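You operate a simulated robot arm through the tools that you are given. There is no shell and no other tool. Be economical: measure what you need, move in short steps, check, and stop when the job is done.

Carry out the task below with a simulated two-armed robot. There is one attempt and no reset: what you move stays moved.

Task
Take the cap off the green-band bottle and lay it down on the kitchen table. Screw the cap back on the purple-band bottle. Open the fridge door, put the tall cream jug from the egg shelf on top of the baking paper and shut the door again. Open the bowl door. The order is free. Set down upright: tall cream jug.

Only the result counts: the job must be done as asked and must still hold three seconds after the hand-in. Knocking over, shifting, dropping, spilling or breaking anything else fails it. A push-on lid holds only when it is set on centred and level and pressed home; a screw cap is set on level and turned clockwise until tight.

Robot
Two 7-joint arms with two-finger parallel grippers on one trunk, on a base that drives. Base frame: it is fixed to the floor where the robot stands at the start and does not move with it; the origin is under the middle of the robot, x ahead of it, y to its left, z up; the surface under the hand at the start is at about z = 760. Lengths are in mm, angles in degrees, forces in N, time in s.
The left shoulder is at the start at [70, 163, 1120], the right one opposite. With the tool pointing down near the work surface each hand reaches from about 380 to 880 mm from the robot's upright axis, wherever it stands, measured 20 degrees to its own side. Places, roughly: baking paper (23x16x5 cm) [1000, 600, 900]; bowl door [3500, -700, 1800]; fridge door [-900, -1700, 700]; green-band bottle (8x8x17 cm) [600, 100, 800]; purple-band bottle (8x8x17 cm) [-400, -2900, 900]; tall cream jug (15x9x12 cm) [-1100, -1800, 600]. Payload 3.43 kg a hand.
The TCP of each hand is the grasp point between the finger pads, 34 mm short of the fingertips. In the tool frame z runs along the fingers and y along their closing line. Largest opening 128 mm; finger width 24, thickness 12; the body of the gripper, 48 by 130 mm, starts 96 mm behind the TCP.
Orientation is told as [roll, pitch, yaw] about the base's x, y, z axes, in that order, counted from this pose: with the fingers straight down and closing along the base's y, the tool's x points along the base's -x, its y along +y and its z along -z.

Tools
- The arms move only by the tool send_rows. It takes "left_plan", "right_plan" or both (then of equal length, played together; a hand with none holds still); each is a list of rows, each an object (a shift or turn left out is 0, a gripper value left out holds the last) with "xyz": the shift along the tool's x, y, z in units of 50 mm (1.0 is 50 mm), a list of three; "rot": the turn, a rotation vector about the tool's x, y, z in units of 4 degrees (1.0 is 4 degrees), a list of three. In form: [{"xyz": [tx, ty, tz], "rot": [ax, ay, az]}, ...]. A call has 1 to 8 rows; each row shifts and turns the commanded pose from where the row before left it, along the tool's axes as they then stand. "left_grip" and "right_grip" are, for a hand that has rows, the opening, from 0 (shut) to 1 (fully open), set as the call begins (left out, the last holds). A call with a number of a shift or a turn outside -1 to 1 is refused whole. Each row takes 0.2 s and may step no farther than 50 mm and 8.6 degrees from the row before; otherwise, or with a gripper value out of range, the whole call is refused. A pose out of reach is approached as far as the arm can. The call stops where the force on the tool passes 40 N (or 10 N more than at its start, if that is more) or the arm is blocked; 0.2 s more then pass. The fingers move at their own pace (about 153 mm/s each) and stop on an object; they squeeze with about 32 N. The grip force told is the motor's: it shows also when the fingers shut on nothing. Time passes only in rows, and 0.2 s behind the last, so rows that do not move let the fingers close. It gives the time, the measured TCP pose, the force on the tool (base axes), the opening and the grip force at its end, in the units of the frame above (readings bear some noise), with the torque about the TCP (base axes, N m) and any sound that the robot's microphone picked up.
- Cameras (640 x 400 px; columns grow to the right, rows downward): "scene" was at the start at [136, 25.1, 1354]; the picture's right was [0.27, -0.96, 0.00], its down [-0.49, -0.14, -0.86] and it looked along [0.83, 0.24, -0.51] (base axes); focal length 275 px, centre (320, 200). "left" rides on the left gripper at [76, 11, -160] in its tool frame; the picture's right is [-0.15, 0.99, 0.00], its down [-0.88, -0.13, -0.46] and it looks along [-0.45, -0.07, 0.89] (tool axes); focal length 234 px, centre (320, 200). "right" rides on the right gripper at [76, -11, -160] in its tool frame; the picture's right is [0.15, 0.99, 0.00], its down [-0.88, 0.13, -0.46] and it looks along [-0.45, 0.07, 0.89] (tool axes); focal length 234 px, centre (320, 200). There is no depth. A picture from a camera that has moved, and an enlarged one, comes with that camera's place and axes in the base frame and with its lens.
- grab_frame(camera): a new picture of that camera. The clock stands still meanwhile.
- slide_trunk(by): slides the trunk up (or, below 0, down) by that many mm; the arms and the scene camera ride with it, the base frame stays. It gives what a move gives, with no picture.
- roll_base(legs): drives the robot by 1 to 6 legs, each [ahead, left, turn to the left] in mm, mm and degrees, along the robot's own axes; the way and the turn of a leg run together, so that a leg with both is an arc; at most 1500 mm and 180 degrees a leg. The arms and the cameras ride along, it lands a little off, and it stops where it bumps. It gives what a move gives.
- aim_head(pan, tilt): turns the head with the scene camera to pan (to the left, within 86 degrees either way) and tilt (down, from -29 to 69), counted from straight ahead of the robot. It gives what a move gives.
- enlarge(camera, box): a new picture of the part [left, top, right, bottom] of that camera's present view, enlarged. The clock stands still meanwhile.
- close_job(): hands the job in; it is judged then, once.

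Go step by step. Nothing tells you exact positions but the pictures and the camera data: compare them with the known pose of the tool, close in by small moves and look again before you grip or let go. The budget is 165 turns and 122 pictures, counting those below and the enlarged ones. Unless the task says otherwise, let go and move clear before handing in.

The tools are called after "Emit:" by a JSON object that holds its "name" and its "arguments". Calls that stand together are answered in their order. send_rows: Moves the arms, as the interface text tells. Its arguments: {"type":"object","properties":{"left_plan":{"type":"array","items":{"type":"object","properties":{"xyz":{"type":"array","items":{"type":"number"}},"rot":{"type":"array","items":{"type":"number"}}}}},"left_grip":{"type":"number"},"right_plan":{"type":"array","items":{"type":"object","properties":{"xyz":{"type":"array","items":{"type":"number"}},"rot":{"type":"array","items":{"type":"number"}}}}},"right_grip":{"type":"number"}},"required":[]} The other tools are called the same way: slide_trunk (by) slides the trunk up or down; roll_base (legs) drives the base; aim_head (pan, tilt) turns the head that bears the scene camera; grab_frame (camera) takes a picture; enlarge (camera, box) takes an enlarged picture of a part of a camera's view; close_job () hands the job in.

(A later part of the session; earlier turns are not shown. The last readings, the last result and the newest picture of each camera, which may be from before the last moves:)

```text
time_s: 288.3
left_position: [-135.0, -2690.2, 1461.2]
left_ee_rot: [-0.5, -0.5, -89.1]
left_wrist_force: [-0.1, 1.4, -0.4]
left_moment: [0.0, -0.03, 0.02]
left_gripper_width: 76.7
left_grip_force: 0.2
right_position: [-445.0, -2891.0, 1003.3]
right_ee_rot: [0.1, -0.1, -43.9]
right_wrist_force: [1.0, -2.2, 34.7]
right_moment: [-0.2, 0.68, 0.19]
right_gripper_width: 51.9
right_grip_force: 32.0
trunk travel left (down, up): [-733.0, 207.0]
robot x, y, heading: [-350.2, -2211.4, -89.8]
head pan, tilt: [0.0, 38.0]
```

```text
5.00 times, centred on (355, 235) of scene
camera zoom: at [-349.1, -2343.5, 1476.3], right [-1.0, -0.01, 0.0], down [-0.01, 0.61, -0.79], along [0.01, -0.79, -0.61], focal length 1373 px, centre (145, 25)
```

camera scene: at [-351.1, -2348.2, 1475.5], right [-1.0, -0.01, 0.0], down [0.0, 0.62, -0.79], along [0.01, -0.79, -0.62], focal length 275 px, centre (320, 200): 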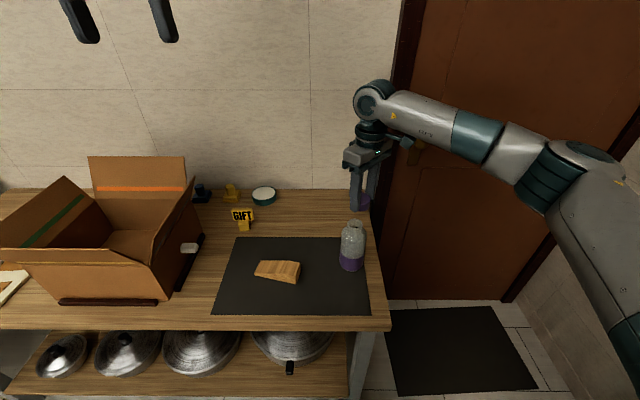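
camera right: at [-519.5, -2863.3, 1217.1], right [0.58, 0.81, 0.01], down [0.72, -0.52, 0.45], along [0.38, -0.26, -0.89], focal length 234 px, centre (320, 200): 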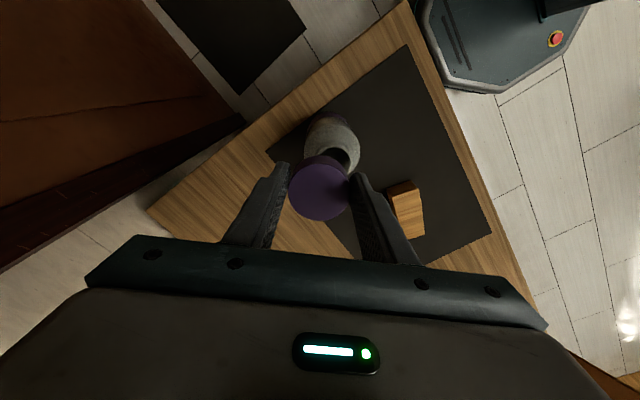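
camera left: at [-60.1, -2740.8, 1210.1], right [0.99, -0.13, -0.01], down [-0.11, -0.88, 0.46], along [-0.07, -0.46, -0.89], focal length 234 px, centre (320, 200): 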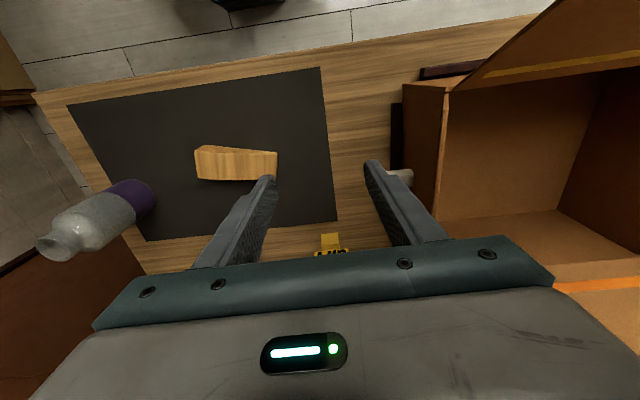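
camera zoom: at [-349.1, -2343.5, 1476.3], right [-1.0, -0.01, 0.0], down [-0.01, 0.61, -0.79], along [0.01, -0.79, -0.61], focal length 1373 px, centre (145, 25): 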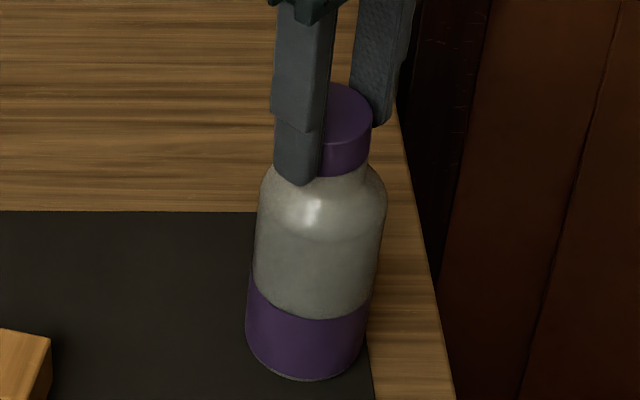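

The cap sits nearly on the shoulder, level and centred: this is the start of the thread. I turn clockwise with a slight feed.

Emit:
{"name": "send_rows", "arguments": {"right_plan": [{"xyz": [0, 0, -0.01], "rot": [0, 0, 1]}, {"rot": [0, 0, 1]}, {"xyz": [0, 0, 0.004], "rot": [0, 0, 1]}, {"xyz": [0, 0, 0.004], "rot": [0, 0, 1]}, {"xyz": [0, 0, 0.004], "rot": [0, 0, 1]}, {"xyz": [0, 0, 0.004], "rot": [0, 0, 1]}, {"xyz": [0, 0, 0.004], "rot": [0, 0, 1]}, {"xyz": [0, 0, 0.004], "rot": [0, 0, 1]}]}}

Emit:
{"name": "send_rows", "arguments": {"right_plan": [{"xyz": [0, 0, 0.004], "rot": [0, 0, 1]}, {"xyz": [0, 0, 0.004], "rot": [0, 0, 1]}, {"xyz": [0, 0, 0.004], "rot": [0, 0, 1]}, {"xyz": [0, 0, 0.004], "rot": [0, 0, 1]}, {"xyz": [0, 0, 0.004], "rot": [0, 0, 1]}, {"xyz": [0, 0, 0.004], "rot": [0, 0, 1]}, {"xyz": [0, 0, 0.004], "rot": [0, 0, 1]}, {"xyz": [0, 0, 0.004], "rot": [0, 0, 1]}]}}

```text
time_s: 290.1
left_position: [-135.6, -2691.7, 1460.7]
left_ee_rot: [-0.4, -0.5, -89.2]
left_wrist_force: [-0.1, 1.0, 0.2]
left_moment: [0.02, 0.0, -0.01]
left_gripper_width: 76.8
left_grip_force: 0.0
right_position: [-446.5, -2891.0, 998.6]
right_ee_rot: [0.3, 0.3, -76.0]
right_wrist_force: [-2.6, 0.1, 23.9]
right_moment: [0.47, -0.09, 0.06]
right_gripper_width: 50.8
right_grip_force: 31.9
trunk travel left (down, up): [-733.0, 207.0]
robot x, y, heading: [-357.1, -2207.2, -89.8]
head pan, tilt: [0.0, 38.0]
```

```text
time_s: 291.9
left_position: [-137.0, -2691.3, 1461.3]
left_ee_rot: [-0.6, -0.5, -89.1]
left_wrist_force: [-0.5, -0.8, 0.7]
left_moment: [0.02, -0.02, 0.0]
left_gripper_width: 76.6
left_grip_force: 0.0
right_position: [-445.4, -2890.4, 997.9]
right_ee_rot: [0.1, 0.4, -107.9]
right_wrist_force: [0.5, 5.1, 27.2]
right_moment: [0.42, -0.45, 0.08]
right_gripper_width: 50.6
right_grip_force: 31.4
trunk travel left (down, up): [-733.0, 207.0]
robot x, y, heading: [-349.6, -2207.5, -89.8]
head pan, tilt: [0.0, 38.0]
```

It descends (1003→998). I continue turning clockwise.

Emit:
{"name": "send_rows", "arguments": {"right_plan": [{"xyz": [0, 0, 0.005], "rot": [0, 0, 1]}, {"xyz": [0, 0, 0.005], "rot": [0, 0, 1]}, {"xyz": [0, 0, 0.005], "rot": [0, 0, 1]}, {"xyz": [0, 0, 0.005], "rot": [0, 0, 1]}, {"xyz": [0, 0, 0.005], "rot": [0, 0, 1]}, {"xyz": [0, 0, 0.005], "rot": [0, 0, 1]}, {"xyz": [0, 0, 0.005], "rot": [0, 0, 1]}, {"xyz": [0, 0, 0.005], "rot": [0, 0, 1]}]}}

Emit:
{"name": "send_rows", "arguments": {"right_plan": [{"xyz": [0, 0, 0.005], "rot": [0, 0, 1]}, {"xyz": [0, 0, 0.005], "rot": [0, 0, 1]}, {"xyz": [0, 0, 0.005], "rot": [0, 0, 1]}, {"xyz": [0, 0, 0.005], "rot": [0, 0, 1]}, {"xyz": [0, 0, 0.005], "rot": [0, 0, 1]}, {"xyz": [0, 0, 0.005], "rot": [0, 0, 1]}, {"xyz": [0, 0, 0.005], "rot": [0, 0, 1]}, {"xyz": [0, 0, 0.005], "rot": [0, 0, 1]}]}}

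Emit:
{"name": "enlarge", "arguments": {"camera": "scene", "box": [325, 195, 385, 275]}}

```text
time_s: 293.7
left_position: [-137.4, -2694.4, 1458.4]
left_ee_rot: [-0.4, -0.3, -89.2]
left_wrist_force: [0.8, -0.8, 1.1]
left_moment: [-0.01, 0.03, -0.02]
left_gripper_width: 76.8
left_grip_force: 0.0
right_position: [-446.4, -2893.0, 993.8]
right_ee_rot: [-0.2, 0.5, -140.1]
right_wrist_force: [-0.1, -0.5, -0.6]
right_moment: [-0.01, 0.0, 0.02]
right_gripper_width: 50.0
right_grip_force: 32.0
trunk travel left (down, up): [-733.0, 207.0]
robot x, y, heading: [-345.6, -2213.4, -89.9]
head pan, tilt: [0.0, 38.0]
```

```text
time_s: 295.5
left_position: [-136.5, -2695.0, 1460.8]
left_ee_rot: [-0.3, -0.2, -89.2]
left_wrist_force: [-0.1, 0.1, -0.5]
left_moment: [0.0, 0.01, -0.01]
left_gripper_width: 76.8
left_grip_force: 0.1
right_position: [-445.4, -2893.2, 991.6]
right_ee_rot: [-0.4, 0.3, -172.0]
right_wrist_force: [-0.4, -0.1, 0.6]
right_moment: [-0.11, -0.09, 0.02]
right_gripper_width: 50.1
right_grip_force: 32.6
trunk travel left (down, up): [-733.0, 207.0]
robot x, y, heading: [-351.5, -2212.4, -89.6]
head pan, tilt: [0.0, 38.0]
```

```text
5.00 times, centred on (355, 235) of scene
camera zoom: at [-350.0, -2348.2, 1475.4], right [-1.0, -0.01, 0.0], down [0.0, 0.62, -0.79], along [0.01, -0.79, -0.62], focal length 1373 px, centre (145, 25)
```

zoom: 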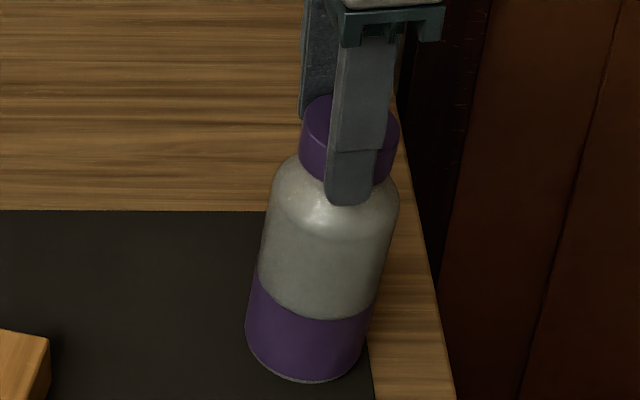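

The cap is engaged and going down, but it is held about 7 mm off the hand's axis so the bottle leans. I move the hand back 11 mm to set the bottle upright, release, re-centre on the cap and look.

Emit:
{"name": "send_rows", "arguments": {"right_plan": [{"xyz": [0.11, 0, 0]}, {"xyz": [0.11, 0, 0]}, {}]}}

Emit:
{"name": "send_rows", "arguments": {"right_plan": [{}, {}, {"xyz": [-0.14, 0, 0]}], "right_grip": 0.55}}

Emit:
{"name": "enlarge", "arguments": {"camera": "scene", "box": [325, 195, 385, 275]}}

Emit:
{"name": "enlarge", "arguments": {"camera": "right", "box": [240, 90, 420, 240]}}

```text
time_s: 296.3
left_position: [-137.2, -2695.3, 1459.7]
left_ee_rot: [-0.4, -0.3, -89.1]
left_wrist_force: [0.0, -1.0, -0.3]
left_moment: [-0.01, -0.03, 0.01]
left_gripper_width: 76.7
left_grip_force: 0.1
right_position: [-435.7, -2891.1, 991.9]
right_ee_rot: [-0.5, 0.3, -172.0]
right_wrist_force: [-1.3, -0.4, 0.8]
right_moment: [0.01, 0.19, -0.01]
right_gripper_width: 49.9
right_grip_force: 32.3
trunk travel left (down, up): [-733.0, 207.0]
robot x, y, heading: [-347.6, -2209.3, -89.4]
head pan, tilt: [0.0, 38.0]
```

```text
time_s: 297.1
left_position: [-136.9, -2695.0, 1459.3]
left_ee_rot: [-0.3, -0.4, -89.1]
left_wrist_force: [0.1, -0.3, -0.5]
left_moment: [0.01, 0.0, -0.01]
left_gripper_width: 76.9
left_grip_force: 0.0
right_position: [-444.4, -2891.9, 992.9]
right_ee_rot: [-0.5, 0.1, -171.9]
right_wrist_force: [-0.2, -0.6, 0.4]
right_moment: [-0.01, 0.02, 0.0]
right_gripper_width: 70.6
right_grip_force: 0.1
trunk travel left (down, up): [-733.0, 207.0]
robot x, y, heading: [-350.7, -2211.6, -89.6]
head pan, tilt: [0.0, 38.0]
```

```text
5.00 times, centred on (355, 235) of scene
camera zoom: at [-350.5, -2348.2, 1475.4], right [-1.0, -0.01, 0.0], down [0.0, 0.62, -0.79], along [0.01, -0.79, -0.62], focal length 1373 px, centre (145, 25)
```

zoom: 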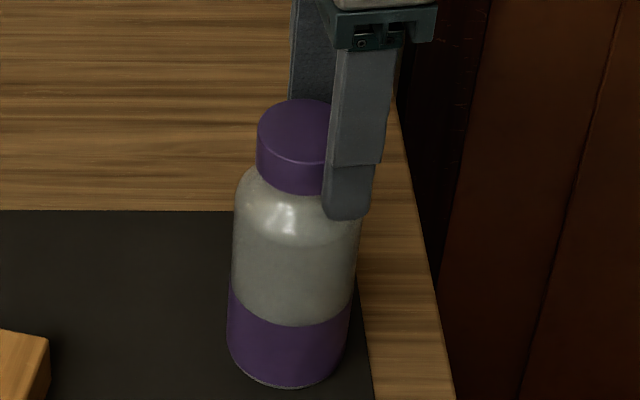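

```text
2.67 times, centred on (330, 165) of right
camera zoom: at [-371.4, -2872.5, 1151.6], right [0.28, -0.96, -0.01], down [-0.86, -0.26, 0.45], along [-0.43, -0.12, -0.89], focal length 624 px, centre (293, 293)
```

zoom: 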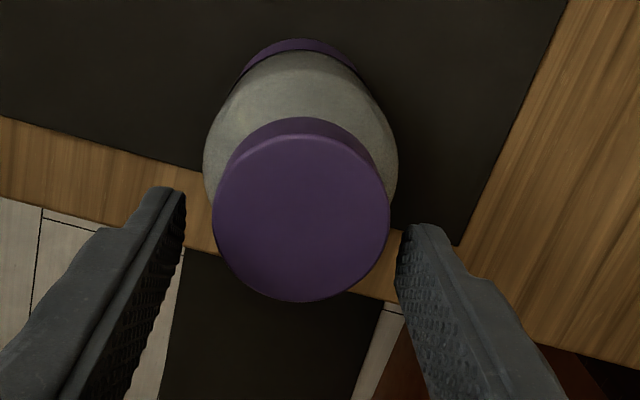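

The bottle stands upright with the cap on it, at about (−426.5,−2888); the hand is 18 mm off. I re-centre, rotate back counter-clockwise with the fingers open, and re-grip.

Emit:
{"name": "send_rows", "arguments": {"right_plan": [{"xyz": [0.18, -0.02, -0.06]}, {"xyz": [0.19, -0.01, 0]}, {"rot": [0, 0, -1]}, {"rot": [0, 0, -1]}, {"rot": [0, 0, -1]}, {"rot": [0, 0, -1]}, {"rot": [0, 0, -1]}, {"rot": [0, 0, -1]}]}}

Emit:
{"name": "send_rows", "arguments": {"right_plan": [{"rot": [0, 0, -1]}, {"rot": [0, 0, -1]}, {"rot": [0, 0, -1]}, {"rot": [0, 0, -1]}, {"rot": [0, 0, -1]}, {"rot": [0, 0, -1]}, {"rot": [0, 0, -1]}, {"rot": [0, 0, -1]}]}}

Emit:
{"name": "send_rows", "arguments": {"right_plan": [{"rot": [0, 0, -1]}, {"rot": [0, 0, -1]}, {"rot": [0, 0, -1]}, {"rot": [0, 0, -1]}, {"rot": [0, 0, -1]}, {"rot": [0, 0, -1]}, {"rot": [0, 0, -1]}, {"rot": [0, 0, -1]}]}}

Emit:
{"name": "send_rows", "arguments": {"right_plan": [{"rot": [0, 0, -1]}, {"rot": [0, 0, -1]}, {"rot": [0, 0, -1]}, {"rot": [0, 0, -1]}, {"rot": [0, 0, -1]}, {"rot": [0, 0, -1]}, {"rot": [0, 0, -1]}, {"rot": [0, 0, -1]}]}}

Emit:
{"name": "enlarge", "arguments": {"camera": "right", "box": [240, 90, 420, 240]}}

```text
time_s: 298.9
left_position: [-135.3, -2695.5, 1459.2]
left_ee_rot: [-0.3, -0.3, -89.2]
left_wrist_force: [-0.5, 0.5, 0.5]
left_moment: [-0.02, 0.0, 0.01]
left_gripper_width: 76.9
left_grip_force: 0.0
right_position: [-425.5, -2887.7, 994.6]
right_ee_rot: [-0.3, 0.5, -147.7]
right_wrist_force: [0.2, -0.3, -0.9]
right_moment: [0.01, -0.01, -0.03]
right_gripper_width: 70.3
right_grip_force: 0.0
trunk travel left (down, up): [-733.0, 207.0]
robot x, y, heading: [-350.5, -2211.5, -89.8]
head pan, tilt: [0.0, 38.0]
```

```text
time_s: 300.7
left_position: [-136.6, -2695.1, 1460.3]
left_ee_rot: [-0.3, -0.3, -89.1]
left_wrist_force: [0.6, -0.1, 0.2]
left_moment: [0.01, -0.02, 0.01]
left_gripper_width: 76.8
left_grip_force: 0.1
right_position: [-425.6, -2888.4, 995.5]
right_ee_rot: [0.0, 0.6, -115.8]
right_wrist_force: [0.4, -1.0, 0.0]
right_moment: [0.02, 0.01, 0.01]
right_gripper_width: 70.5
right_grip_force: 0.0
trunk travel left (down, up): [-733.0, 207.0]
robot x, y, heading: [-347.7, -2213.4, -89.7]
head pan, tilt: [0.0, 38.0]
```

```text
time_s: 302.5
left_position: [-136.5, -2695.4, 1460.3]
left_ee_rot: [-0.4, -0.3, -89.2]
left_wrist_force: [0.4, 0.7, -0.2]
left_moment: [-0.03, 0.02, 0.0]
left_gripper_width: 77.0
left_grip_force: 0.2
right_position: [-424.5, -2887.6, 994.1]
right_ee_rot: [0.2, 0.6, -83.9]
right_wrist_force: [0.0, 0.7, -0.2]
right_moment: [0.0, 0.03, -0.02]
right_gripper_width: 70.2
right_grip_force: 0.1
trunk travel left (down, up): [-733.0, 207.0]
robot x, y, heading: [-349.7, -2210.1, -89.6]
head pan, tilt: [0.0, 38.0]
```

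```text
time_s: 304.3
left_position: [-136.6, -2696.4, 1460.2]
left_ee_rot: [-0.3, -0.3, -89.2]
left_wrist_force: [0.4, -0.1, 0.3]
left_moment: [-0.01, -0.03, -0.01]
left_gripper_width: 76.9
left_grip_force: 0.1
right_position: [-424.4, -2889.0, 995.2]
right_ee_rot: [0.5, 0.3, -51.9]
right_wrist_force: [1.3, 0.1, 0.9]
right_moment: [0.0, 0.0, 0.04]
right_gripper_width: 70.4
right_grip_force: 0.1
trunk travel left (down, up): [-733.0, 207.0]
robot x, y, heading: [-350.8, -2208.9, -89.5]
head pan, tilt: [0.0, 38.0]
```

```text
2.67 times, centred on (330, 165) of right
camera zoom: at [-481.8, -2837.6, 1154.5], right [0.69, 0.73, 0.01], down [0.64, -0.62, 0.45], along [0.33, -0.31, -0.89], focal length 624 px, centre (293, 293)
```

zoom: 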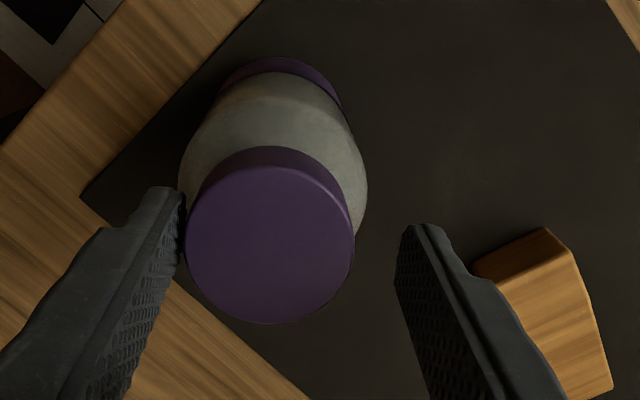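

The cap is 12 mm to the −x side of the hand; I re-centre and grip, using the grip width (about 56 when centred) as the check.

Emit:
{"name": "send_rows", "arguments": {"right_plan": [{"xyz": [0.148, -0.19, 0.02]}]}}

Emit:
{"name": "send_rows", "arguments": {"right_plan": [{}, {}, {}], "right_grip": 0.2}}

Emit:
{"name": "send_rows", "arguments": {"right_plan": [{"xyz": [0, 0, 0.01], "rot": [0, 0, 1]}, {"xyz": [0, 0, 0.01], "rot": [0, 0, 1]}, {"xyz": [0, 0, 0.005], "rot": [0, 0, 1]}, {"xyz": [0, 0, 0.005], "rot": [0, 0, 1]}]}}

```text
time_s: 304.7
left_position: [-138.3, -2695.2, 1459.5]
left_ee_rot: [-0.4, -0.2, -89.2]
left_wrist_force: [-0.3, -0.1, 0.6]
left_moment: [0.01, -0.02, 0.02]
left_gripper_width: 76.9
left_grip_force: 0.0
right_position: [-438.3, -2887.6, 994.6]
right_ee_rot: [0.5, 0.2, -51.9]
right_wrist_force: [-0.3, -0.4, 0.6]
right_moment: [-0.01, -0.02, -0.01]
right_gripper_width: 70.4
right_grip_force: 0.1
trunk travel left (down, up): [-733.0, 207.0]
robot x, y, heading: [-354.0, -2208.2, -89.3]
head pan, tilt: [0.0, 38.0]
```

```text
time_s: 305.5
left_position: [-137.1, -2694.8, 1459.9]
left_ee_rot: [-0.4, -0.3, -89.2]
left_wrist_force: [0.2, -0.2, -0.3]
left_moment: [-0.02, 0.01, 0.0]
left_gripper_width: 76.5
left_grip_force: 0.1
right_position: [-438.1, -2889.1, 994.6]
right_ee_rot: [0.5, 0.3, -51.9]
right_wrist_force: [-1.6, -0.2, 0.8]
right_moment: [-0.2, 0.26, 0.01]
right_gripper_width: 50.8
right_grip_force: 31.3
trunk travel left (down, up): [-733.0, 207.0]
robot x, y, heading: [-353.7, -2214.4, -89.5]
head pan, tilt: [0.0, 38.0]
```

```text
time_s: 306.5
left_position: [-135.5, -2694.0, 1459.8]
left_ee_rot: [-0.5, -0.4, -89.1]
left_wrist_force: [-0.4, 0.1, -0.5]
left_moment: [-0.02, -0.01, -0.02]
left_gripper_width: 76.7
left_grip_force: 0.0
right_position: [-436.8, -2887.2, 993.8]
right_ee_rot: [0.3, 0.4, -67.9]
right_wrist_force: [2.6, 0.9, 4.4]
right_moment: [0.08, -0.28, -0.01]
right_gripper_width: 50.7
right_grip_force: 31.7
trunk travel left (down, up): [-733.0, 207.0]
robot x, y, heading: [-348.7, -2208.9, -89.5]
head pan, tilt: [0.0, 38.0]
```

I keep a moderate downward force so the bottle does not spin, and continue clockwise.

Emit:
{"name": "send_rows", "arguments": {"right_plan": [{"xyz": [0, 0, 0.03], "rot": [0, 0, 1]}, {"xyz": [0, 0, 0.02], "rot": [0, 0, 1]}, {"xyz": [0, 0, 0.01], "rot": [0, 0, 1]}, {"xyz": [0, 0, 0.01], "rot": [0, 0, 1]}, {"xyz": [0, 0, 0.005], "rot": [0, 0, 1]}, {"xyz": [0, 0, 0.005], "rot": [0, 0, 1]}, {"xyz": [0, 0, 0.005], "rot": [0, 0, 1]}, {"xyz": [0, 0, 0.005], "rot": [0, 0, 1]}]}}

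Emit:
{"name": "send_rows", "arguments": {"right_plan": [{"xyz": [0, 0, 0.01], "rot": [0, 0, 1]}, {"xyz": [0, 0, 0.01], "rot": [0, 0, 1]}, {"xyz": [0, 0, 0.01], "rot": [0, 0, 1]}, {"xyz": [0, 0, 0.01], "rot": [0, 0, 1]}, {"xyz": [0, 0, 0.005], "rot": [0, 0, 1]}, {"xyz": [0, 0, 0.005], "rot": [0, 0, 1]}, {"xyz": [0, 0, 0.005], "rot": [0, 0, 1]}, {"xyz": [0, 0, 0.005], "rot": [0, 0, 1]}]}}

```text
time_s: 308.3
left_position: [-135.4, -2690.5, 1459.7]
left_ee_rot: [-0.5, -0.6, -89.1]
left_wrist_force: [-0.3, 0.5, 0.1]
left_moment: [0.02, 0.02, -0.01]
left_gripper_width: 76.8
left_grip_force: 0.2
right_position: [-434.8, -2884.7, 991.8]
right_ee_rot: [0.2, 0.2, -99.9]
right_wrist_force: [8.1, 0.3, 34.0]
right_moment: [-0.13, -0.63, 0.0]
right_gripper_width: 50.6
right_grip_force: 32.3
trunk travel left (down, up): [-733.0, 207.0]
robot x, y, heading: [-355.0, -2212.2, -89.7]
head pan, tilt: [0.0, 38.0]
```

```text
time_s: 310.1
left_position: [-135.6, -2691.5, 1460.1]
left_ee_rot: [-0.5, -0.5, -89.1]
left_wrist_force: [1.0, -0.7, 0.5]
left_moment: [-0.02, 0.04, -0.02]
left_gripper_width: 76.8
left_grip_force: 0.0
right_position: [-435.0, -2885.5, 990.5]
right_ee_rot: [0.2, 0.3, -132.0]
right_wrist_force: [9.3, -1.9, 37.5]
right_moment: [-0.25, -0.55, 0.09]
right_gripper_width: 50.6
right_grip_force: 32.0
trunk travel left (down, up): [-733.0, 207.0]
robot x, y, heading: [-355.4, -2209.7, -89.7]
head pan, tilt: [0.0, 38.0]
```

Force about 37 N and still feeding slowly. I turn on without adding more downforce.

Emit:
{"name": "send_rows", "arguments": {"right_plan": [{"rot": [0, 0, 1]}, {"rot": [0, 0, 1]}, {"rot": [0, 0, 1]}, {"rot": [0, 0, 1]}, {"rot": [0, 0, 1]}, {"rot": [0, 0, 1]}, {"rot": [0, 0, 1]}, {"rot": [0, 0, 1]}]}}

Emit:
{"name": "send_rows", "arguments": {"right_plan": [{"rot": [0, 0, 1]}, {"rot": [0, 0, 1]}, {"rot": [0, 0, 1]}, {"rot": [0, 0, 1]}, {"rot": [0, 0, 1]}]}}

Emit:
{"name": "enlarge", "arguments": {"camera": "scene", "box": [325, 195, 385, 275]}}

```text
time_s: 311.9
left_position: [-135.0, -2692.4, 1461.0]
left_ee_rot: [-0.6, -0.5, -89.2]
left_wrist_force: [0.6, -0.5, 1.0]
left_moment: [-0.01, 0.02, 0.03]
left_gripper_width: 76.9
left_grip_force: 0.1
right_position: [-436.0, -2886.3, 989.2]
right_ee_rot: [-0.1, 0.2, -164.0]
right_wrist_force: [7.0, -5.8, 34.1]
right_moment: [-0.78, -0.37, 0.08]
right_gripper_width: 50.8
right_grip_force: 31.7
trunk travel left (down, up): [-733.0, 207.0]
robot x, y, heading: [-348.0, -2213.1, -89.6]
head pan, tilt: [0.0, 38.0]
```

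```text
time_s: 313.1
left_position: [-137.6, -2691.4, 1461.1]
left_ee_rot: [-0.4, -0.4, -89.1]
left_wrist_force: [-0.3, 0.2, 0.3]
left_moment: [0.02, -0.01, -0.01]
left_gripper_width: 76.9
left_grip_force: 0.1
right_position: [-437.9, -2887.7, 988.4]
right_ee_rot: [-0.2, 0.1, 175.9]
right_wrist_force: [-2.0, -9.0, 35.6]
right_moment: [-0.9, 0.96, 0.16]
right_gripper_width: 50.7
right_grip_force: 31.8
trunk travel left (down, up): [-733.0, 207.0]
robot x, y, heading: [-351.0, -2212.5, -89.6]
head pan, tilt: [0.0, 38.0]
```

```text
5.00 times, centred on (355, 235) of scene
camera zoom: at [-349.9, -2345.0, 1475.8], right [-1.0, -0.01, 0.0], down [0.0, 0.61, -0.79], along [0.01, -0.79, -0.61], focal length 1373 px, centre (145, 25)
```

zoom: 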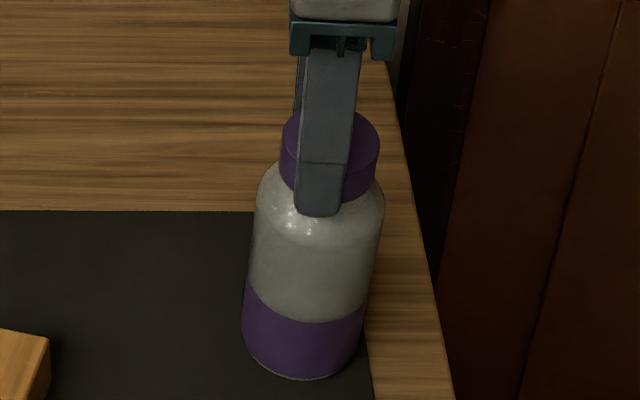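

The cap looks level and almost down; the turning moment rises (0.16 N m). I do another re-grip cycle to tighten fully.

Emit:
{"name": "send_rows", "arguments": {"right_plan": [{}, {}, {"xyz": [0, 0, -0.05], "rot": [0, 0, -1]}, {"rot": [0, 0, -1]}, {"rot": [0, 0, -1]}, {"rot": [0, 0, -1]}, {"rot": [0, 0, -1]}, {"rot": [0, 0, -1]}], "right_grip": 0.62}}

Emit:
{"name": "send_rows", "arguments": {"right_plan": [{"rot": [0, 0, -1]}, {"rot": [0, 0, -1]}, {"rot": [0, 0, -1]}, {"rot": [0, 0, -1]}, {"rot": [0, 0, -1]}, {"rot": [0, 0, -1]}, {"rot": [0, 0, -1]}, {"rot": [0, 0, -1]}]}}

Emit:
{"name": "send_rows", "arguments": {"right_plan": [{"rot": [0, 0, -1]}, {"rot": [0, 0, -1]}, {"rot": [0, 0, -1]}, {"rot": [0, 0, -1]}, {"rot": [0, 0, -1]}, {"rot": [0, 0, -1]}, {"rot": [0, 0, -1]}, {"rot": [0, 0, -1]}]}}

Emit:
{"name": "send_rows", "arguments": {"right_plan": [{"rot": [0, 0, -1]}, {"rot": [0, 0, -1]}, {"rot": [0, 0, -1]}, {"rot": [0, 0, -1]}, {"rot": [0, 0, -1]}, {"rot": [0, 0, -1]}, {"rot": [0, 0, -1]}, {"rot": [0, 0, -1]}]}}

Emit:
{"name": "enlarge", "arguments": {"camera": "right", "box": [240, 90, 420, 240]}}

```text
time_s: 314.9
left_position: [-136.9, -2694.8, 1458.5]
left_ee_rot: [-0.4, -0.2, -89.1]
left_wrist_force: [-0.1, -0.3, 1.0]
left_moment: [-0.02, -0.02, -0.02]
left_gripper_width: 76.9
left_grip_force: 0.1
right_position: [-437.7, -2888.4, 988.4]
right_ee_rot: [-0.4, 0.5, -159.7]
right_wrist_force: [0.1, -0.3, 0.1]
right_moment: [-0.01, -0.03, -0.01]
right_gripper_width: 79.6
right_grip_force: 0.1
trunk travel left (down, up): [-733.0, 207.0]
robot x, y, heading: [-353.7, -2210.4, -89.7]
head pan, tilt: [0.0, 38.0]
```

```text
time_s: 316.7
left_position: [-138.9, -2694.7, 1460.2]
left_ee_rot: [-0.4, -0.3, -89.2]
left_wrist_force: [-0.2, 0.3, 0.1]
left_moment: [-0.02, 0.01, 0.01]
left_gripper_width: 76.9
left_grip_force: 0.1
right_position: [-436.6, -2889.1, 987.9]
right_ee_rot: [-0.1, 0.6, -127.9]
right_wrist_force: [0.2, -0.2, -0.6]
right_moment: [0.01, 0.01, -0.01]
right_gripper_width: 79.5
right_grip_force: 0.1
trunk travel left (down, up): [-733.0, 207.0]
robot x, y, heading: [-348.8, -2211.1, -89.5]
head pan, tilt: [0.0, 38.0]
```

```text
time_s: 318.5
left_position: [-136.8, -2695.9, 1460.1]
left_ee_rot: [-0.4, -0.3, -89.1]
left_wrist_force: [0.7, -0.4, -0.1]
left_moment: [0.0, 0.0, -0.02]
left_gripper_width: 77.0
left_grip_force: 0.1
right_position: [-436.8, -2887.8, 987.8]
right_ee_rot: [0.2, 0.4, -95.8]
right_wrist_force: [1.0, -1.0, -0.4]
right_moment: [-0.01, -0.01, 0.01]
right_gripper_width: 79.2
right_grip_force: 0.0
trunk travel left (down, up): [-733.0, 207.0]
robot x, y, heading: [-352.5, -2212.8, -89.6]
head pan, tilt: [0.0, 38.0]
```

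```text
time_s: 320.3
left_position: [-136.9, -2695.7, 1459.0]
left_ee_rot: [-0.4, -0.3, -89.2]
left_wrist_force: [-0.2, 0.1, 0.2]
left_moment: [-0.02, 0.0, -0.02]
left_gripper_width: 76.8
left_grip_force: 0.0
right_position: [-436.8, -2889.2, 987.3]
right_ee_rot: [0.4, 0.3, -63.8]
right_wrist_force: [0.7, -0.3, -0.1]
right_moment: [0.0, 0.01, -0.04]
right_gripper_width: 79.5
right_grip_force: 0.1
trunk travel left (down, up): [-733.0, 207.0]
robot x, y, heading: [-349.5, -2212.0, -89.6]
head pan, tilt: [0.0, 38.0]
```

```text
2.67 times, centred on (330, 165) of right
camera zoom: at [-481.7, -2827.4, 1147.4], right [0.82, 0.57, 0.01], down [0.5, -0.74, 0.45], along [0.26, -0.37, -0.89], focal length 624 px, centre (293, 293)
```

zoom: 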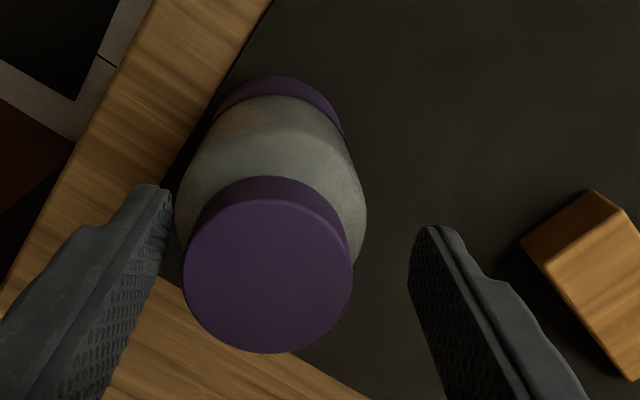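

Cap centred except 7 mm along the closing line; I correct, re-grip, press lightly and turn clockwise again, watching the moment.

Emit:
{"name": "send_rows", "arguments": {"right_plan": [{"xyz": [0, -0.14, 0]}]}}

Emit:
{"name": "send_rows", "arguments": {"right_plan": [{}, {}, {}], "right_grip": 0.2}}

Emit:
{"name": "send_rows", "arguments": {"right_plan": [{"xyz": [0, 0, 0.03], "rot": [0, 0, 1]}, {"xyz": [0, 0, 0.02], "rot": [0, 0, 1]}, {"xyz": [0, 0, 0.01], "rot": [0, 0, 1]}, {"rot": [0, 0, 1]}, {"rot": [0, 0, 1]}, {"rot": [0, 0, 1]}, {"rot": [0, 0, 1]}, {"rot": [0, 0, 1]}]}}

Emit:
{"name": "send_rows", "arguments": {"right_plan": [{"rot": [0, 0, 1]}, {"rot": [0, 0, 1]}, {"rot": [0, 0, 1]}, {"rot": [0, 0, 1]}, {"rot": [0, 0, 1]}, {"rot": [0, 0, 1]}, {"rot": [0, 0, 1]}, {"rot": [0, 0, 1]}]}}

Emit:
{"name": "send_rows", "arguments": {"right_plan": [{"rot": [0, 0, 1]}, {"rot": [0, 0, 1]}, {"rot": [0, 0, 1]}, {"rot": [0, 0, 1]}, {"rot": [0, 0, 1]}, {"rot": [0, 0, 1]}, {"rot": [0, 0, 1]}, {"rot": [0, 0, 1]}]}}

```text
time_s: 320.7
left_position: [-137.2, -2695.3, 1460.6]
left_ee_rot: [-0.5, -0.3, -89.2]
left_wrist_force: [0.0, 0.3, -0.2]
left_moment: [-0.01, 0.0, 0.0]
left_gripper_width: 76.9
left_grip_force: 0.0
right_position: [-444.0, -2891.6, 987.8]
right_ee_rot: [0.5, 0.3, -63.8]
right_wrist_force: [0.3, -0.8, 0.2]
right_moment: [-0.01, -0.06, -0.01]
right_gripper_width: 79.3
right_grip_force: 0.2
trunk travel left (down, up): [-733.0, 207.0]
robot x, y, heading: [-348.9, -2210.4, -89.5]
head pan, tilt: [0.0, 38.0]
```

```text
time_s: 321.5
left_position: [-136.8, -2695.4, 1460.6]
left_ee_rot: [-0.4, -0.3, -89.2]
left_wrist_force: [-0.5, 1.1, 0.0]
left_moment: [0.01, -0.01, -0.02]
left_gripper_width: 76.8
left_grip_force: 0.0
right_position: [-443.5, -2891.4, 987.8]
right_ee_rot: [0.4, 0.4, -63.8]
right_wrist_force: [-1.0, 0.2, 0.0]
right_moment: [-0.05, 0.08, 0.0]
right_gripper_width: 50.0
right_grip_force: 31.9
trunk travel left (down, up): [-733.0, 207.0]
robot x, y, heading: [-352.2, -2207.9, -89.6]
head pan, tilt: [0.0, 38.0]
```

```text
time_s: 323.3
left_position: [-136.5, -2691.5, 1460.8]
left_ee_rot: [-0.5, -0.4, -89.1]
left_wrist_force: [0.5, 0.2, 0.1]
left_moment: [-0.03, -0.03, 0.01]
left_gripper_width: 77.0
left_grip_force: 0.0
right_position: [-442.0, -2889.8, 987.3]
right_ee_rot: [0.2, 0.2, -96.0]
right_wrist_force: [0.7, -1.5, 25.7]
right_moment: [-0.35, 0.1, 0.39]
right_gripper_width: 50.5
right_grip_force: 31.9
trunk travel left (down, up): [-733.0, 207.0]
robot x, y, heading: [-352.8, -2211.4, -89.6]
head pan, tilt: [0.0, 38.0]
```

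```text
time_s: 325.1
left_position: [-136.0, -2691.4, 1460.3]
left_ee_rot: [-0.4, -0.5, -89.2]
left_wrist_force: [0.0, -0.6, 0.1]
left_moment: [-0.02, 0.0, 0.0]
left_gripper_width: 77.1
left_grip_force: 0.1
right_position: [-443.1, -2889.9, 987.9]
right_ee_rot: [-0.1, 0.4, -127.9]
right_wrist_force: [-1.1, -0.6, 26.5]
right_moment: [-0.08, 0.24, 0.5]
right_gripper_width: 50.4
right_grip_force: 31.8
trunk travel left (down, up): [-733.0, 207.0]
robot x, y, heading: [-349.1, -2210.8, -89.6]
head pan, tilt: [0.0, 38.0]
```

```text
time_s: 326.9
left_position: [-134.9, -2693.2, 1460.6]
left_ee_rot: [-0.4, -0.4, -89.2]
left_wrist_force: [-1.1, -0.8, 0.2]
left_moment: [0.0, 0.02, -0.01]
left_gripper_width: 76.9
left_grip_force: 0.2
right_position: [-442.5, -2889.1, 986.5]
right_ee_rot: [-0.3, 0.3, -160.1]
right_wrist_force: [0.0, 0.7, 21.4]
right_moment: [0.08, 0.14, 0.38]
right_gripper_width: 50.2
right_grip_force: 32.0
trunk travel left (down, up): [-733.0, 207.0]
robot x, y, heading: [-351.4, -2215.9, -89.6]
head pan, tilt: [0.0, 38.0]
```

The moment rose to 0.4–0.5 N m with no more descent: the cap is tight. I release and rise, then view the whole scene.

Emit:
{"name": "send_rows", "arguments": {"right_plan": [{}, {}, {"xyz": [0, 0, -0.4]}, {"xyz": [0, 0, -1]}, {"xyz": [0, 0, -1]}], "right_grip": 0.62}}

Emit:
{"name": "enlarge", "arguments": {"camera": "scene", "box": [310, 180, 400, 290]}}

```text
time_s: 328.1
left_position: [-136.0, -2693.7, 1460.4]
left_ee_rot: [-0.5, -0.4, -89.2]
left_wrist_force: [-0.4, 0.5, 0.6]
left_moment: [-0.02, 0.02, -0.01]
left_gripper_width: 76.8
left_grip_force: 0.1
right_position: [-444.6, -2893.3, 1107.2]
right_ee_rot: [-0.5, 0.3, -159.9]
right_wrist_force: [-0.1, 0.3, -0.6]
right_moment: [-0.03, 0.01, 0.0]
right_gripper_width: 79.5
right_grip_force: 0.0
trunk travel left (down, up): [-733.0, 207.0]
robot x, y, heading: [-352.0, -2215.5, -89.6]
head pan, tilt: [0.0, 38.0]
```

```text
3.64 times, centred on (355, 235) of scene
camera zoom: at [-349.4, -2346.8, 1475.5], right [-1.0, -0.01, 0.0], down [-0.01, 0.62, -0.79], along [0.01, -0.79, -0.62], focal length 999 px, centre (193, 73)
```

zoom: 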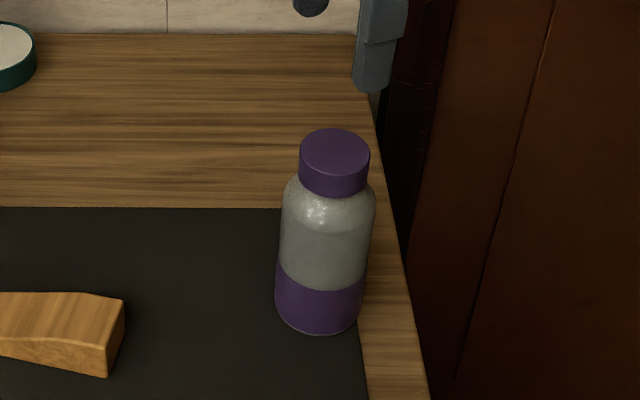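

The purple bottle is capped and upright. Last task: the bowl door on the far wall cabinet near (3500,−700,1800). I raise the trunk and drive round the table's free side towards it.

Emit:
{"name": "slide_trunk", "arguments": {"by": 200}}

Emit:
{"name": "roll_base", "arguments": {"legs": [[0, 300, 0], [-170, 0, 0], [0, 0, 89.6], [1500, 0, 0]]}}

Emit:
{"name": "aim_head", "arguments": {"pan": 25, "tilt": 10}}

Emit:
{"name": "grab_frame", "arguments": {"camera": "scene"}}

```text
time_s: 330.3
left_position: [-137.5, -2696.2, 1660.3]
left_ee_rot: [-0.5, -0.3, -89.2]
left_wrist_force: [0.6, -1.1, 0.1]
left_moment: [0.02, -0.02, -0.04]
left_gripper_width: 76.5
left_grip_force: 0.1
right_position: [-443.3, -2894.2, 1304.6]
right_ee_rot: [-0.4, 0.4, -160.0]
right_wrist_force: [0.7, -0.6, 0.6]
right_moment: [0.0, -0.04, 0.02]
right_gripper_width: 79.2
right_grip_force: 0.0
trunk travel left (down, up): [-933.0, 7.0]
robot x, y, heading: [-349.6, -2211.9, -89.8]
head pan, tilt: [0.0, 38.0]
```

```text
time_s: 344.2
left_position: [1938.1, -1853.5, 1660.1]
left_ee_rot: [-0.4, -0.2, 0.1]
left_wrist_force: [0.3, 0.4, 0.3]
left_moment: [0.0, -0.01, 0.03]
left_gripper_width: 76.9
left_grip_force: 0.0
right_position: [2130.1, -2163.1, 1306.5]
right_ee_rot: [-0.5, 0.3, -70.8]
right_wrist_force: [0.4, -0.2, -0.2]
right_moment: [-0.01, -0.03, -0.02]
right_gripper_width: 79.4
right_grip_force: 0.0
trunk travel left (down, up): [-933.0, 7.0]
robot x, y, heading: [1455.6, -2063.1, -0.4]
head pan, tilt: [0.0, 38.0]
```

```text
time_s: 345.1
left_position: [1939.0, -1854.1, 1658.6]
left_ee_rot: [-0.4, -0.2, -0.1]
left_wrist_force: [0.8, -0.9, -0.7]
left_moment: [-0.02, 0.0, -0.01]
left_gripper_width: 76.9
left_grip_force: 0.0
right_position: [2132.2, -2162.9, 1305.2]
right_ee_rot: [-0.4, 0.5, -70.8]
right_wrist_force: [-0.8, 0.1, -0.1]
right_moment: [-0.03, 0.02, -0.02]
right_gripper_width: 79.2
right_grip_force: 0.0
trunk travel left (down, up): [-933.0, 7.0]
robot x, y, heading: [1448.8, -2060.3, -0.5]
head pan, tilt: [25.0, 10.0]
```

```text
4 pictures are left
camera scene: at [1586.4, -2021.4, 1720.0], right [0.42, -0.91, 0.0], down [-0.16, -0.07, -0.98], along [0.9, 0.41, -0.17], focal length 275 px, centre (320, 200)
```

scene: 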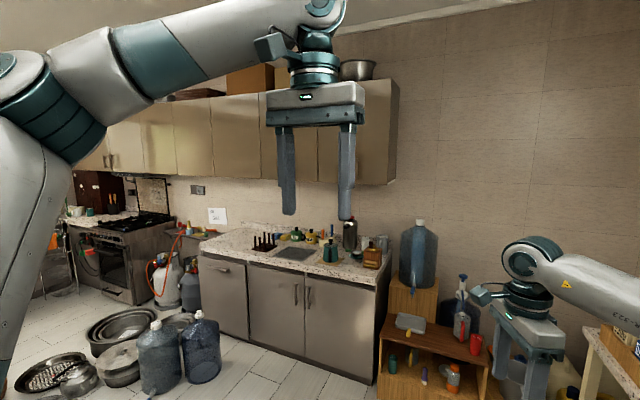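

I see the upper cabinets; the bowl door should be the one at y≈−580…−823. I move the left hand aside, and drive to a place in front for a closer look.

Emit:
{"name": "send_rows", "arguments": {"left_plan": [{"xyz": [0.2, 0.8, 0]}, {"xyz": [0.2, 0.8, 0]}, {"xyz": [0.2, 0.8, 0]}, {"xyz": [0.2, 0.8, 0]}, {"xyz": [0.2, 0.8, 0]}, {"xyz": [0.2, 0.8, 0.4]}]}}

Emit:
{"name": "roll_base", "arguments": {"legs": [[800, 0, 0.5], [0, 1300, 0]]}}

Emit:
{"name": "aim_head", "arguments": {"pan": 0, "tilt": 0}}

Emit:
{"name": "grab_frame", "arguments": {"camera": "scene"}}

```text
time_s: 346.5
left_position: [1877.6, -1609.2, 1637.0]
left_ee_rot: [-0.6, -0.3, 0.0]
left_wrist_force: [-0.2, 0.4, -0.8]
left_moment: [-0.06, 0.01, 0.07]
left_gripper_width: 76.9
left_grip_force: 0.1
right_position: [2132.3, -2160.3, 1307.4]
right_ee_rot: [-0.3, 0.2, -70.7]
right_wrist_force: [-0.3, 0.2, 0.7]
right_moment: [-0.03, 0.01, 0.02]
right_gripper_width: 79.6
right_grip_force: 0.0
trunk travel left (down, up): [-933.0, 7.0]
robot x, y, heading: [1455.1, -2057.6, -0.3]
head pan, tilt: [25.0, 10.0]
```

```text
time_s: 356.9
left_position: [2668.6, -310.6, 1637.5]
left_ee_rot: [-0.5, -0.3, 0.7]
left_wrist_force: [-0.1, -0.9, -0.1]
left_moment: [0.02, 0.0, -0.03]
left_gripper_width: 76.9
left_grip_force: 0.0
right_position: [2930.9, -856.1, 1306.8]
right_ee_rot: [-0.3, 0.4, -69.9]
right_wrist_force: [0.1, 1.0, -0.3]
right_moment: [0.03, -0.04, 0.03]
right_gripper_width: 79.6
right_grip_force: 0.1
trunk travel left (down, up): [-933.0, 7.0]
robot x, y, heading: [2246.9, -760.4, 0.4]
head pan, tilt: [25.0, 10.0]
```

```text
time_s: 357.8
left_position: [2668.9, -307.8, 1638.0]
left_ee_rot: [-0.4, -0.3, 0.8]
left_wrist_force: [0.7, 0.9, -0.2]
left_moment: [0.04, -0.02, 0.01]
left_gripper_width: 76.8
left_grip_force: 0.0
right_position: [2931.7, -854.6, 1305.6]
right_ee_rot: [-0.4, 0.4, -70.0]
right_wrist_force: [-0.8, 0.0, -0.2]
right_moment: [0.02, 0.0, 0.0]
right_gripper_width: 79.6
right_grip_force: 0.1
trunk travel left (down, up): [-933.0, 7.0]
robot x, y, heading: [2250.0, -761.1, 0.4]
head pan, tilt: [0.0, 0.0]
```

```text
3 pictures are left
camera scene: at [2389.0, -759.6, 1736.1], right [0.01, -1.0, 0.0], down [0.0, 0.0, -1.0], along [1.0, 0.01, 0.0], focal length 275 px, centre (320, 200)
```

scene: 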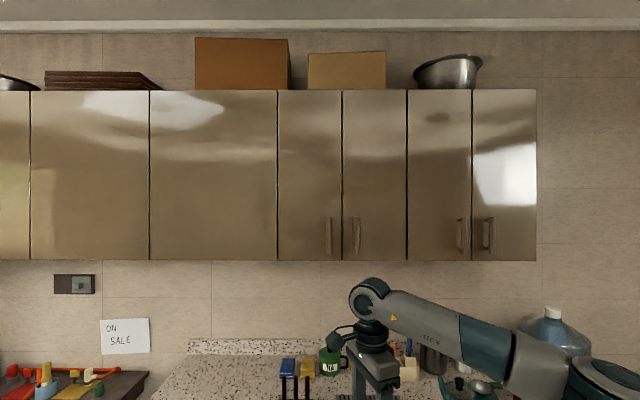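

The bowl door is the one spanning y≈−589…−837 at x≈3440, with its vertical handle at about (3400,−780,1600) and the hinge on its left. I reorient the right hand to point forward and raise it to handle height.

Emit:
{"name": "send_rows", "arguments": {"right_plan": [{"rot": [0, 0, -1]}, {"rot": [0, 0, -1]}, {"rot": [0, 0, -1]}, {"rot": [0, 0, -1]}, {"rot": [0, 0, -1]}, {"rot": [0, 0, -1]}, {"rot": [0, 0, -1]}, {"rot": [0, 0, -1]}]}}

Emit:
{"name": "send_rows", "arguments": {"right_plan": [{"rot": [0, 0, -1]}, {"rot": [0, 0, -1]}, {"rot": [0, 0, -1]}, {"rot": [0, 0, -1]}, {"rot": [0, 0, -1]}, {"rot": [0, 0, -1]}, {"rot": [0, 0, -1]}, {"rot": [0, 0, -1]}]}}

Emit:
{"name": "send_rows", "arguments": {"right_plan": [{"rot": [0, 0, -1]}, {"rot": [0, 0, -0.6]}, {"rot": [0, -1, 0]}, {"rot": [0, -1, 0]}, {"rot": [0, -1, 0]}, {"rot": [0, -1, 0]}, {"rot": [0, -1, 0]}, {"rot": [0, -1, 0]}]}}

Emit:
{"name": "send_rows", "arguments": {"right_plan": [{"rot": [0, -1, 0]}, {"rot": [0, -1, 0]}, {"rot": [0, -1, 0]}, {"rot": [0, -1, 0]}, {"rot": [0, -1, 0]}, {"rot": [0, -1, 0]}, {"rot": [0, -1, 0]}, {"rot": [0, -1, 0]}], "right_grip": 0.4}}

Emit:
{"name": "send_rows", "arguments": {"right_plan": [{"rot": [0, -1, 0]}, {"rot": [0, -1, 0]}, {"rot": [0, -1, 0]}, {"rot": [0, -1, 0]}, {"rot": [0, -1, 0]}, {"rot": [0, -1, 0]}, {"rot": [0, -1, 0]}, {"rot": [0, -1, 0]}]}}

Emit:
{"name": "send_rows", "arguments": {"right_plan": [{"xyz": [-0.8, 0, 0], "rot": [0, -0.5, 0]}, {"xyz": [-0.8, 0, 0]}, {"xyz": [-0.8, 0, 0]}, {"xyz": [-0.8, 0, 0]}, {"xyz": [-0.8, 0, 0]}, {"xyz": [-0.8, 0, 0]}, {"xyz": [-0.8, 0, 0]}]}}

```text
time_s: 359.6
left_position: [2669.8, -309.0, 1637.4]
left_ee_rot: [-0.4, -0.4, 0.8]
left_wrist_force: [0.1, 0.6, 0.0]
left_moment: [0.0, 0.05, -0.01]
left_gripper_width: 77.1
left_grip_force: 0.0
right_position: [2931.7, -856.0, 1306.0]
right_ee_rot: [-0.1, 0.4, -37.9]
right_wrist_force: [-0.3, -0.1, -0.1]
right_moment: [-0.01, 0.0, -0.02]
right_gripper_width: 79.3
right_grip_force: 0.2
trunk travel left (down, up): [-933.0, 7.0]
robot x, y, heading: [2247.2, -761.0, 0.3]
head pan, tilt: [0.0, 0.0]
```

```text
time_s: 361.4
left_position: [2669.1, -308.4, 1637.1]
left_ee_rot: [-0.4, -0.3, 0.9]
left_wrist_force: [-0.4, 0.0, 0.6]
left_moment: [-0.02, 0.03, -0.03]
left_gripper_width: 76.8
left_grip_force: 0.1
right_position: [2930.8, -856.0, 1305.5]
right_ee_rot: [0.2, 0.5, -5.9]
right_wrist_force: [0.8, 0.1, 0.9]
right_moment: [-0.01, 0.01, 0.0]
right_gripper_width: 79.2
right_grip_force: 0.2
trunk travel left (down, up): [-933.0, 7.0]
robot x, y, heading: [2251.2, -760.7, 0.3]
head pan, tilt: [0.0, 0.0]
```

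```text
time_s: 363.2
left_position: [2669.6, -309.4, 1637.7]
left_ee_rot: [-0.5, -0.2, 0.8]
left_wrist_force: [0.5, 0.0, -0.1]
left_moment: [0.03, 0.02, -0.02]
left_gripper_width: 77.0
left_grip_force: 0.1
right_position: [2929.9, -855.3, 1307.0]
right_ee_rot: [0.3, -23.6, 0.4]
right_wrist_force: [0.6, -0.5, 0.1]
right_moment: [0.01, -0.01, -0.02]
right_gripper_width: 79.2
right_grip_force: 0.1
trunk travel left (down, up): [-933.0, 7.0]
robot x, y, heading: [2250.6, -759.7, 0.6]
head pan, tilt: [0.0, 0.0]
```

```text
time_s: 365.0
left_position: [2669.9, -309.0, 1637.9]
left_ee_rot: [-0.4, -0.2, 0.9]
left_wrist_force: [0.6, -0.1, 0.7]
left_moment: [0.0, 0.02, 0.0]
left_gripper_width: 76.9
left_grip_force: 0.1
right_position: [2931.1, -856.4, 1305.4]
right_ee_rot: [0.6, -55.6, 0.1]
right_wrist_force: [-0.1, -0.5, 0.4]
right_moment: [0.0, 0.0, -0.01]
right_gripper_width: 51.4
right_grip_force: 0.1
trunk travel left (down, up): [-933.0, 7.0]
robot x, y, heading: [2252.8, -760.8, 0.0]
head pan, tilt: [0.0, 0.0]
```

```text
time_s: 366.8
left_position: [2670.7, -308.3, 1636.6]
left_ee_rot: [-0.5, -0.3, 0.8]
left_wrist_force: [-0.2, 0.1, -0.3]
left_moment: [0.01, -0.02, -0.01]
left_gripper_width: 76.8
left_grip_force: 0.0
right_position: [2920.6, -819.4, 1307.0]
right_ee_rot: [7.0, -83.8, -5.9]
right_wrist_force: [-0.7, 0.2, -0.6]
right_moment: [-0.02, -0.03, 0.02]
right_gripper_width: 51.2
right_grip_force: 0.1
right hand out of reach, approached as far as the arm can: row 4, 5, 8
trunk travel left (down, up): [-933.0, 7.0]
robot x, y, heading: [2249.4, -761.8, 0.6]
head pan, tilt: [0.0, 0.0]
```

```text
time_s: 368.4
left_position: [2668.9, -310.0, 1637.4]
left_ee_rot: [-0.4, -0.4, 0.8]
left_wrist_force: [0.1, -0.7, 0.1]
left_moment: [0.02, -0.01, -0.01]
left_gripper_width: 77.0
left_grip_force: 0.2
right_position: [2938.7, -822.4, 1585.6]
right_ee_rot: [11.2, -85.9, -9.4]
right_wrist_force: [0.4, 0.0, 0.9]
right_moment: [-0.01, 0.01, -0.02]
right_gripper_width: 51.4
right_grip_force: 0.0
trunk travel left (down, up): [-933.0, 7.0]
robot x, y, heading: [2248.8, -758.1, 0.4]
head pan, tilt: [0.0, 0.0]
```

The hand points forward at z≈1586. I align it with the handle's y and drive 330 mm closer, then look through its camera.

Emit:
{"name": "send_rows", "arguments": {"right_plan": [{"xyz": [0, 0.43, 0]}, {"xyz": [0, 0.43, 0]}]}}

Emit:
{"name": "roll_base", "arguments": {"legs": [[330, 0, 0]]}}

Emit:
{"name": "grab_frame", "arguments": {"camera": "right"}}

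```text
time_s: 369.0
left_position: [2670.4, -307.1, 1635.9]
left_ee_rot: [-0.5, -0.3, 0.8]
left_wrist_force: [0.4, 0.6, -0.4]
left_moment: [-0.03, 0.0, 0.02]
left_gripper_width: 76.8
left_grip_force: 0.0
right_position: [2939.8, -776.4, 1586.8]
right_ee_rot: [10.3, -85.9, -8.5]
right_wrist_force: [-0.4, -0.2, -0.1]
right_moment: [0.02, 0.01, -0.04]
right_gripper_width: 51.0
right_grip_force: 0.0
trunk travel left (down, up): [-933.0, 7.0]
robot x, y, heading: [2246.7, -760.1, 0.4]
head pan, tilt: [0.0, 0.0]
```

```text
time_s: 371.2
left_position: [2995.4, -306.0, 1638.5]
left_ee_rot: [-0.5, -0.5, 0.9]
left_wrist_force: [-0.2, 0.4, -0.4]
left_moment: [0.01, -0.04, -0.01]
left_gripper_width: 76.9
left_grip_force: 0.1
right_position: [3264.9, -774.5, 1588.1]
right_ee_rot: [12.1, -86.1, -10.2]
right_wrist_force: [-0.2, 0.3, -0.2]
right_moment: [-0.01, 0.01, 0.04]
right_gripper_width: 51.3
right_grip_force: 0.0
trunk travel left (down, up): [-933.0, 7.0]
robot x, y, heading: [2575.2, -761.6, 0.6]
head pan, tilt: [0.0, 0.0]
```

```text
2 pictures are left
camera right: at [3099.9, -791.2, 1522.8], right [-0.04, 0.99, -0.13], down [-0.4, 0.1, 0.91], along [0.92, 0.09, 0.39], focal length 234 px, centre (320, 200)
```

right: 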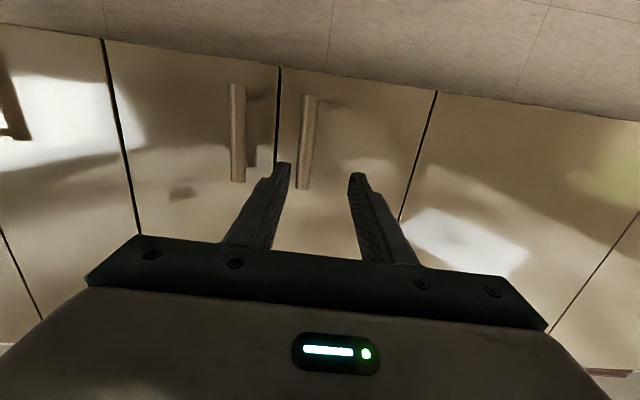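

The handle bar triangulates to about (3475,−785, 1521–1668). I extend the arm to it with the fingers straddling the bar and close.

Emit:
{"name": "send_rows", "arguments": {"right_plan": [{"xyz": [-0.06, -0.12, 0.7]}, {"xyz": [-0.06, -0.12, 0.8]}, {"xyz": [-0.06, -0.11, 0.8]}, {"xyz": [-0.06, 0, 0.8]}, {"xyz": [-0.06, 0, 0.8]}], "right_grip": 0.5}}

Emit:
{"name": "send_rows", "arguments": {"right_plan": [{}, {}, {}, {}], "right_grip": 0.0}}

```text
time_s: 372.4
left_position: [3000.4, -305.2, 1637.5]
left_ee_rot: [-0.5, -0.3, 0.9]
left_wrist_force: [-0.7, -0.5, 0.3]
left_moment: [-0.01, 0.01, 0.02]
left_gripper_width: 76.6
left_grip_force: 0.1
right_position: [3465.7, -786.5, 1588.2]
right_ee_rot: [10.9, -85.8, -9.2]
right_wrist_force: [0.4, -0.7, 0.9]
right_moment: [-0.02, 0.01, 0.01]
right_gripper_width: 64.0
right_grip_force: 0.1
trunk travel left (down, up): [-933.0, 7.0]
robot x, y, heading: [2580.2, -762.4, 0.3]
head pan, tilt: [0.0, 0.0]
```

```text
time_s: 373.4
left_position: [2998.1, -306.7, 1637.9]
left_ee_rot: [-0.4, -0.4, 0.9]
left_wrist_force: [0.0, 0.4, 0.3]
left_moment: [-0.01, -0.03, 0.0]
left_gripper_width: 76.9
left_grip_force: 0.0
right_position: [3463.8, -788.8, 1588.8]
right_ee_rot: [11.7, -86.1, -10.1]
right_wrist_force: [-2.0, -4.2, -2.4]
right_moment: [-1.29, -0.23, -0.12]
right_gripper_width: 24.5
right_grip_force: 44.8
trunk travel left (down, up): [-933.0, 7.0]
robot x, y, heading: [2582.4, -757.6, 0.4]
head pan, tilt: [0.0, 0.0]
```

Bar gripped (24.5 mm, like the fridge handle). I pull along the arc about the hinge near (3510,−577).

Emit:
{"name": "send_rows", "arguments": {"right_plan": [{"xyz": [0, 0.074, -0.292], "rot": [1, 0, 0]}, {"xyz": [0, 0.074, -0.292], "rot": [1, 0, 0]}, {"xyz": [0, 0.074, -0.292], "rot": [1, 0, 0]}, {"xyz": [0, 0.074, -0.292], "rot": [1, 0, 0]}]}}

```text
time_s: 374.4
left_position: [3002.2, -298.3, 1635.3]
left_ee_rot: [-0.8, -0.3, 0.9]
left_wrist_force: [0.1, 0.0, -0.7]
left_moment: [-0.03, -0.04, 0.04]
left_gripper_width: 76.8
left_grip_force: 0.1
right_position: [3409.8, -760.3, 1588.6]
right_ee_rot: [-6.8, -85.6, -7.3]
right_wrist_force: [8.6, 14.2, -7.6]
right_moment: [1.28, 0.24, 0.32]
right_gripper_width: 24.6
right_grip_force: 44.9
trunk travel left (down, up): [-933.0, 7.0]
robot x, y, heading: [2581.9, -759.4, 0.8]
head pan, tilt: [0.0, 0.0]
```

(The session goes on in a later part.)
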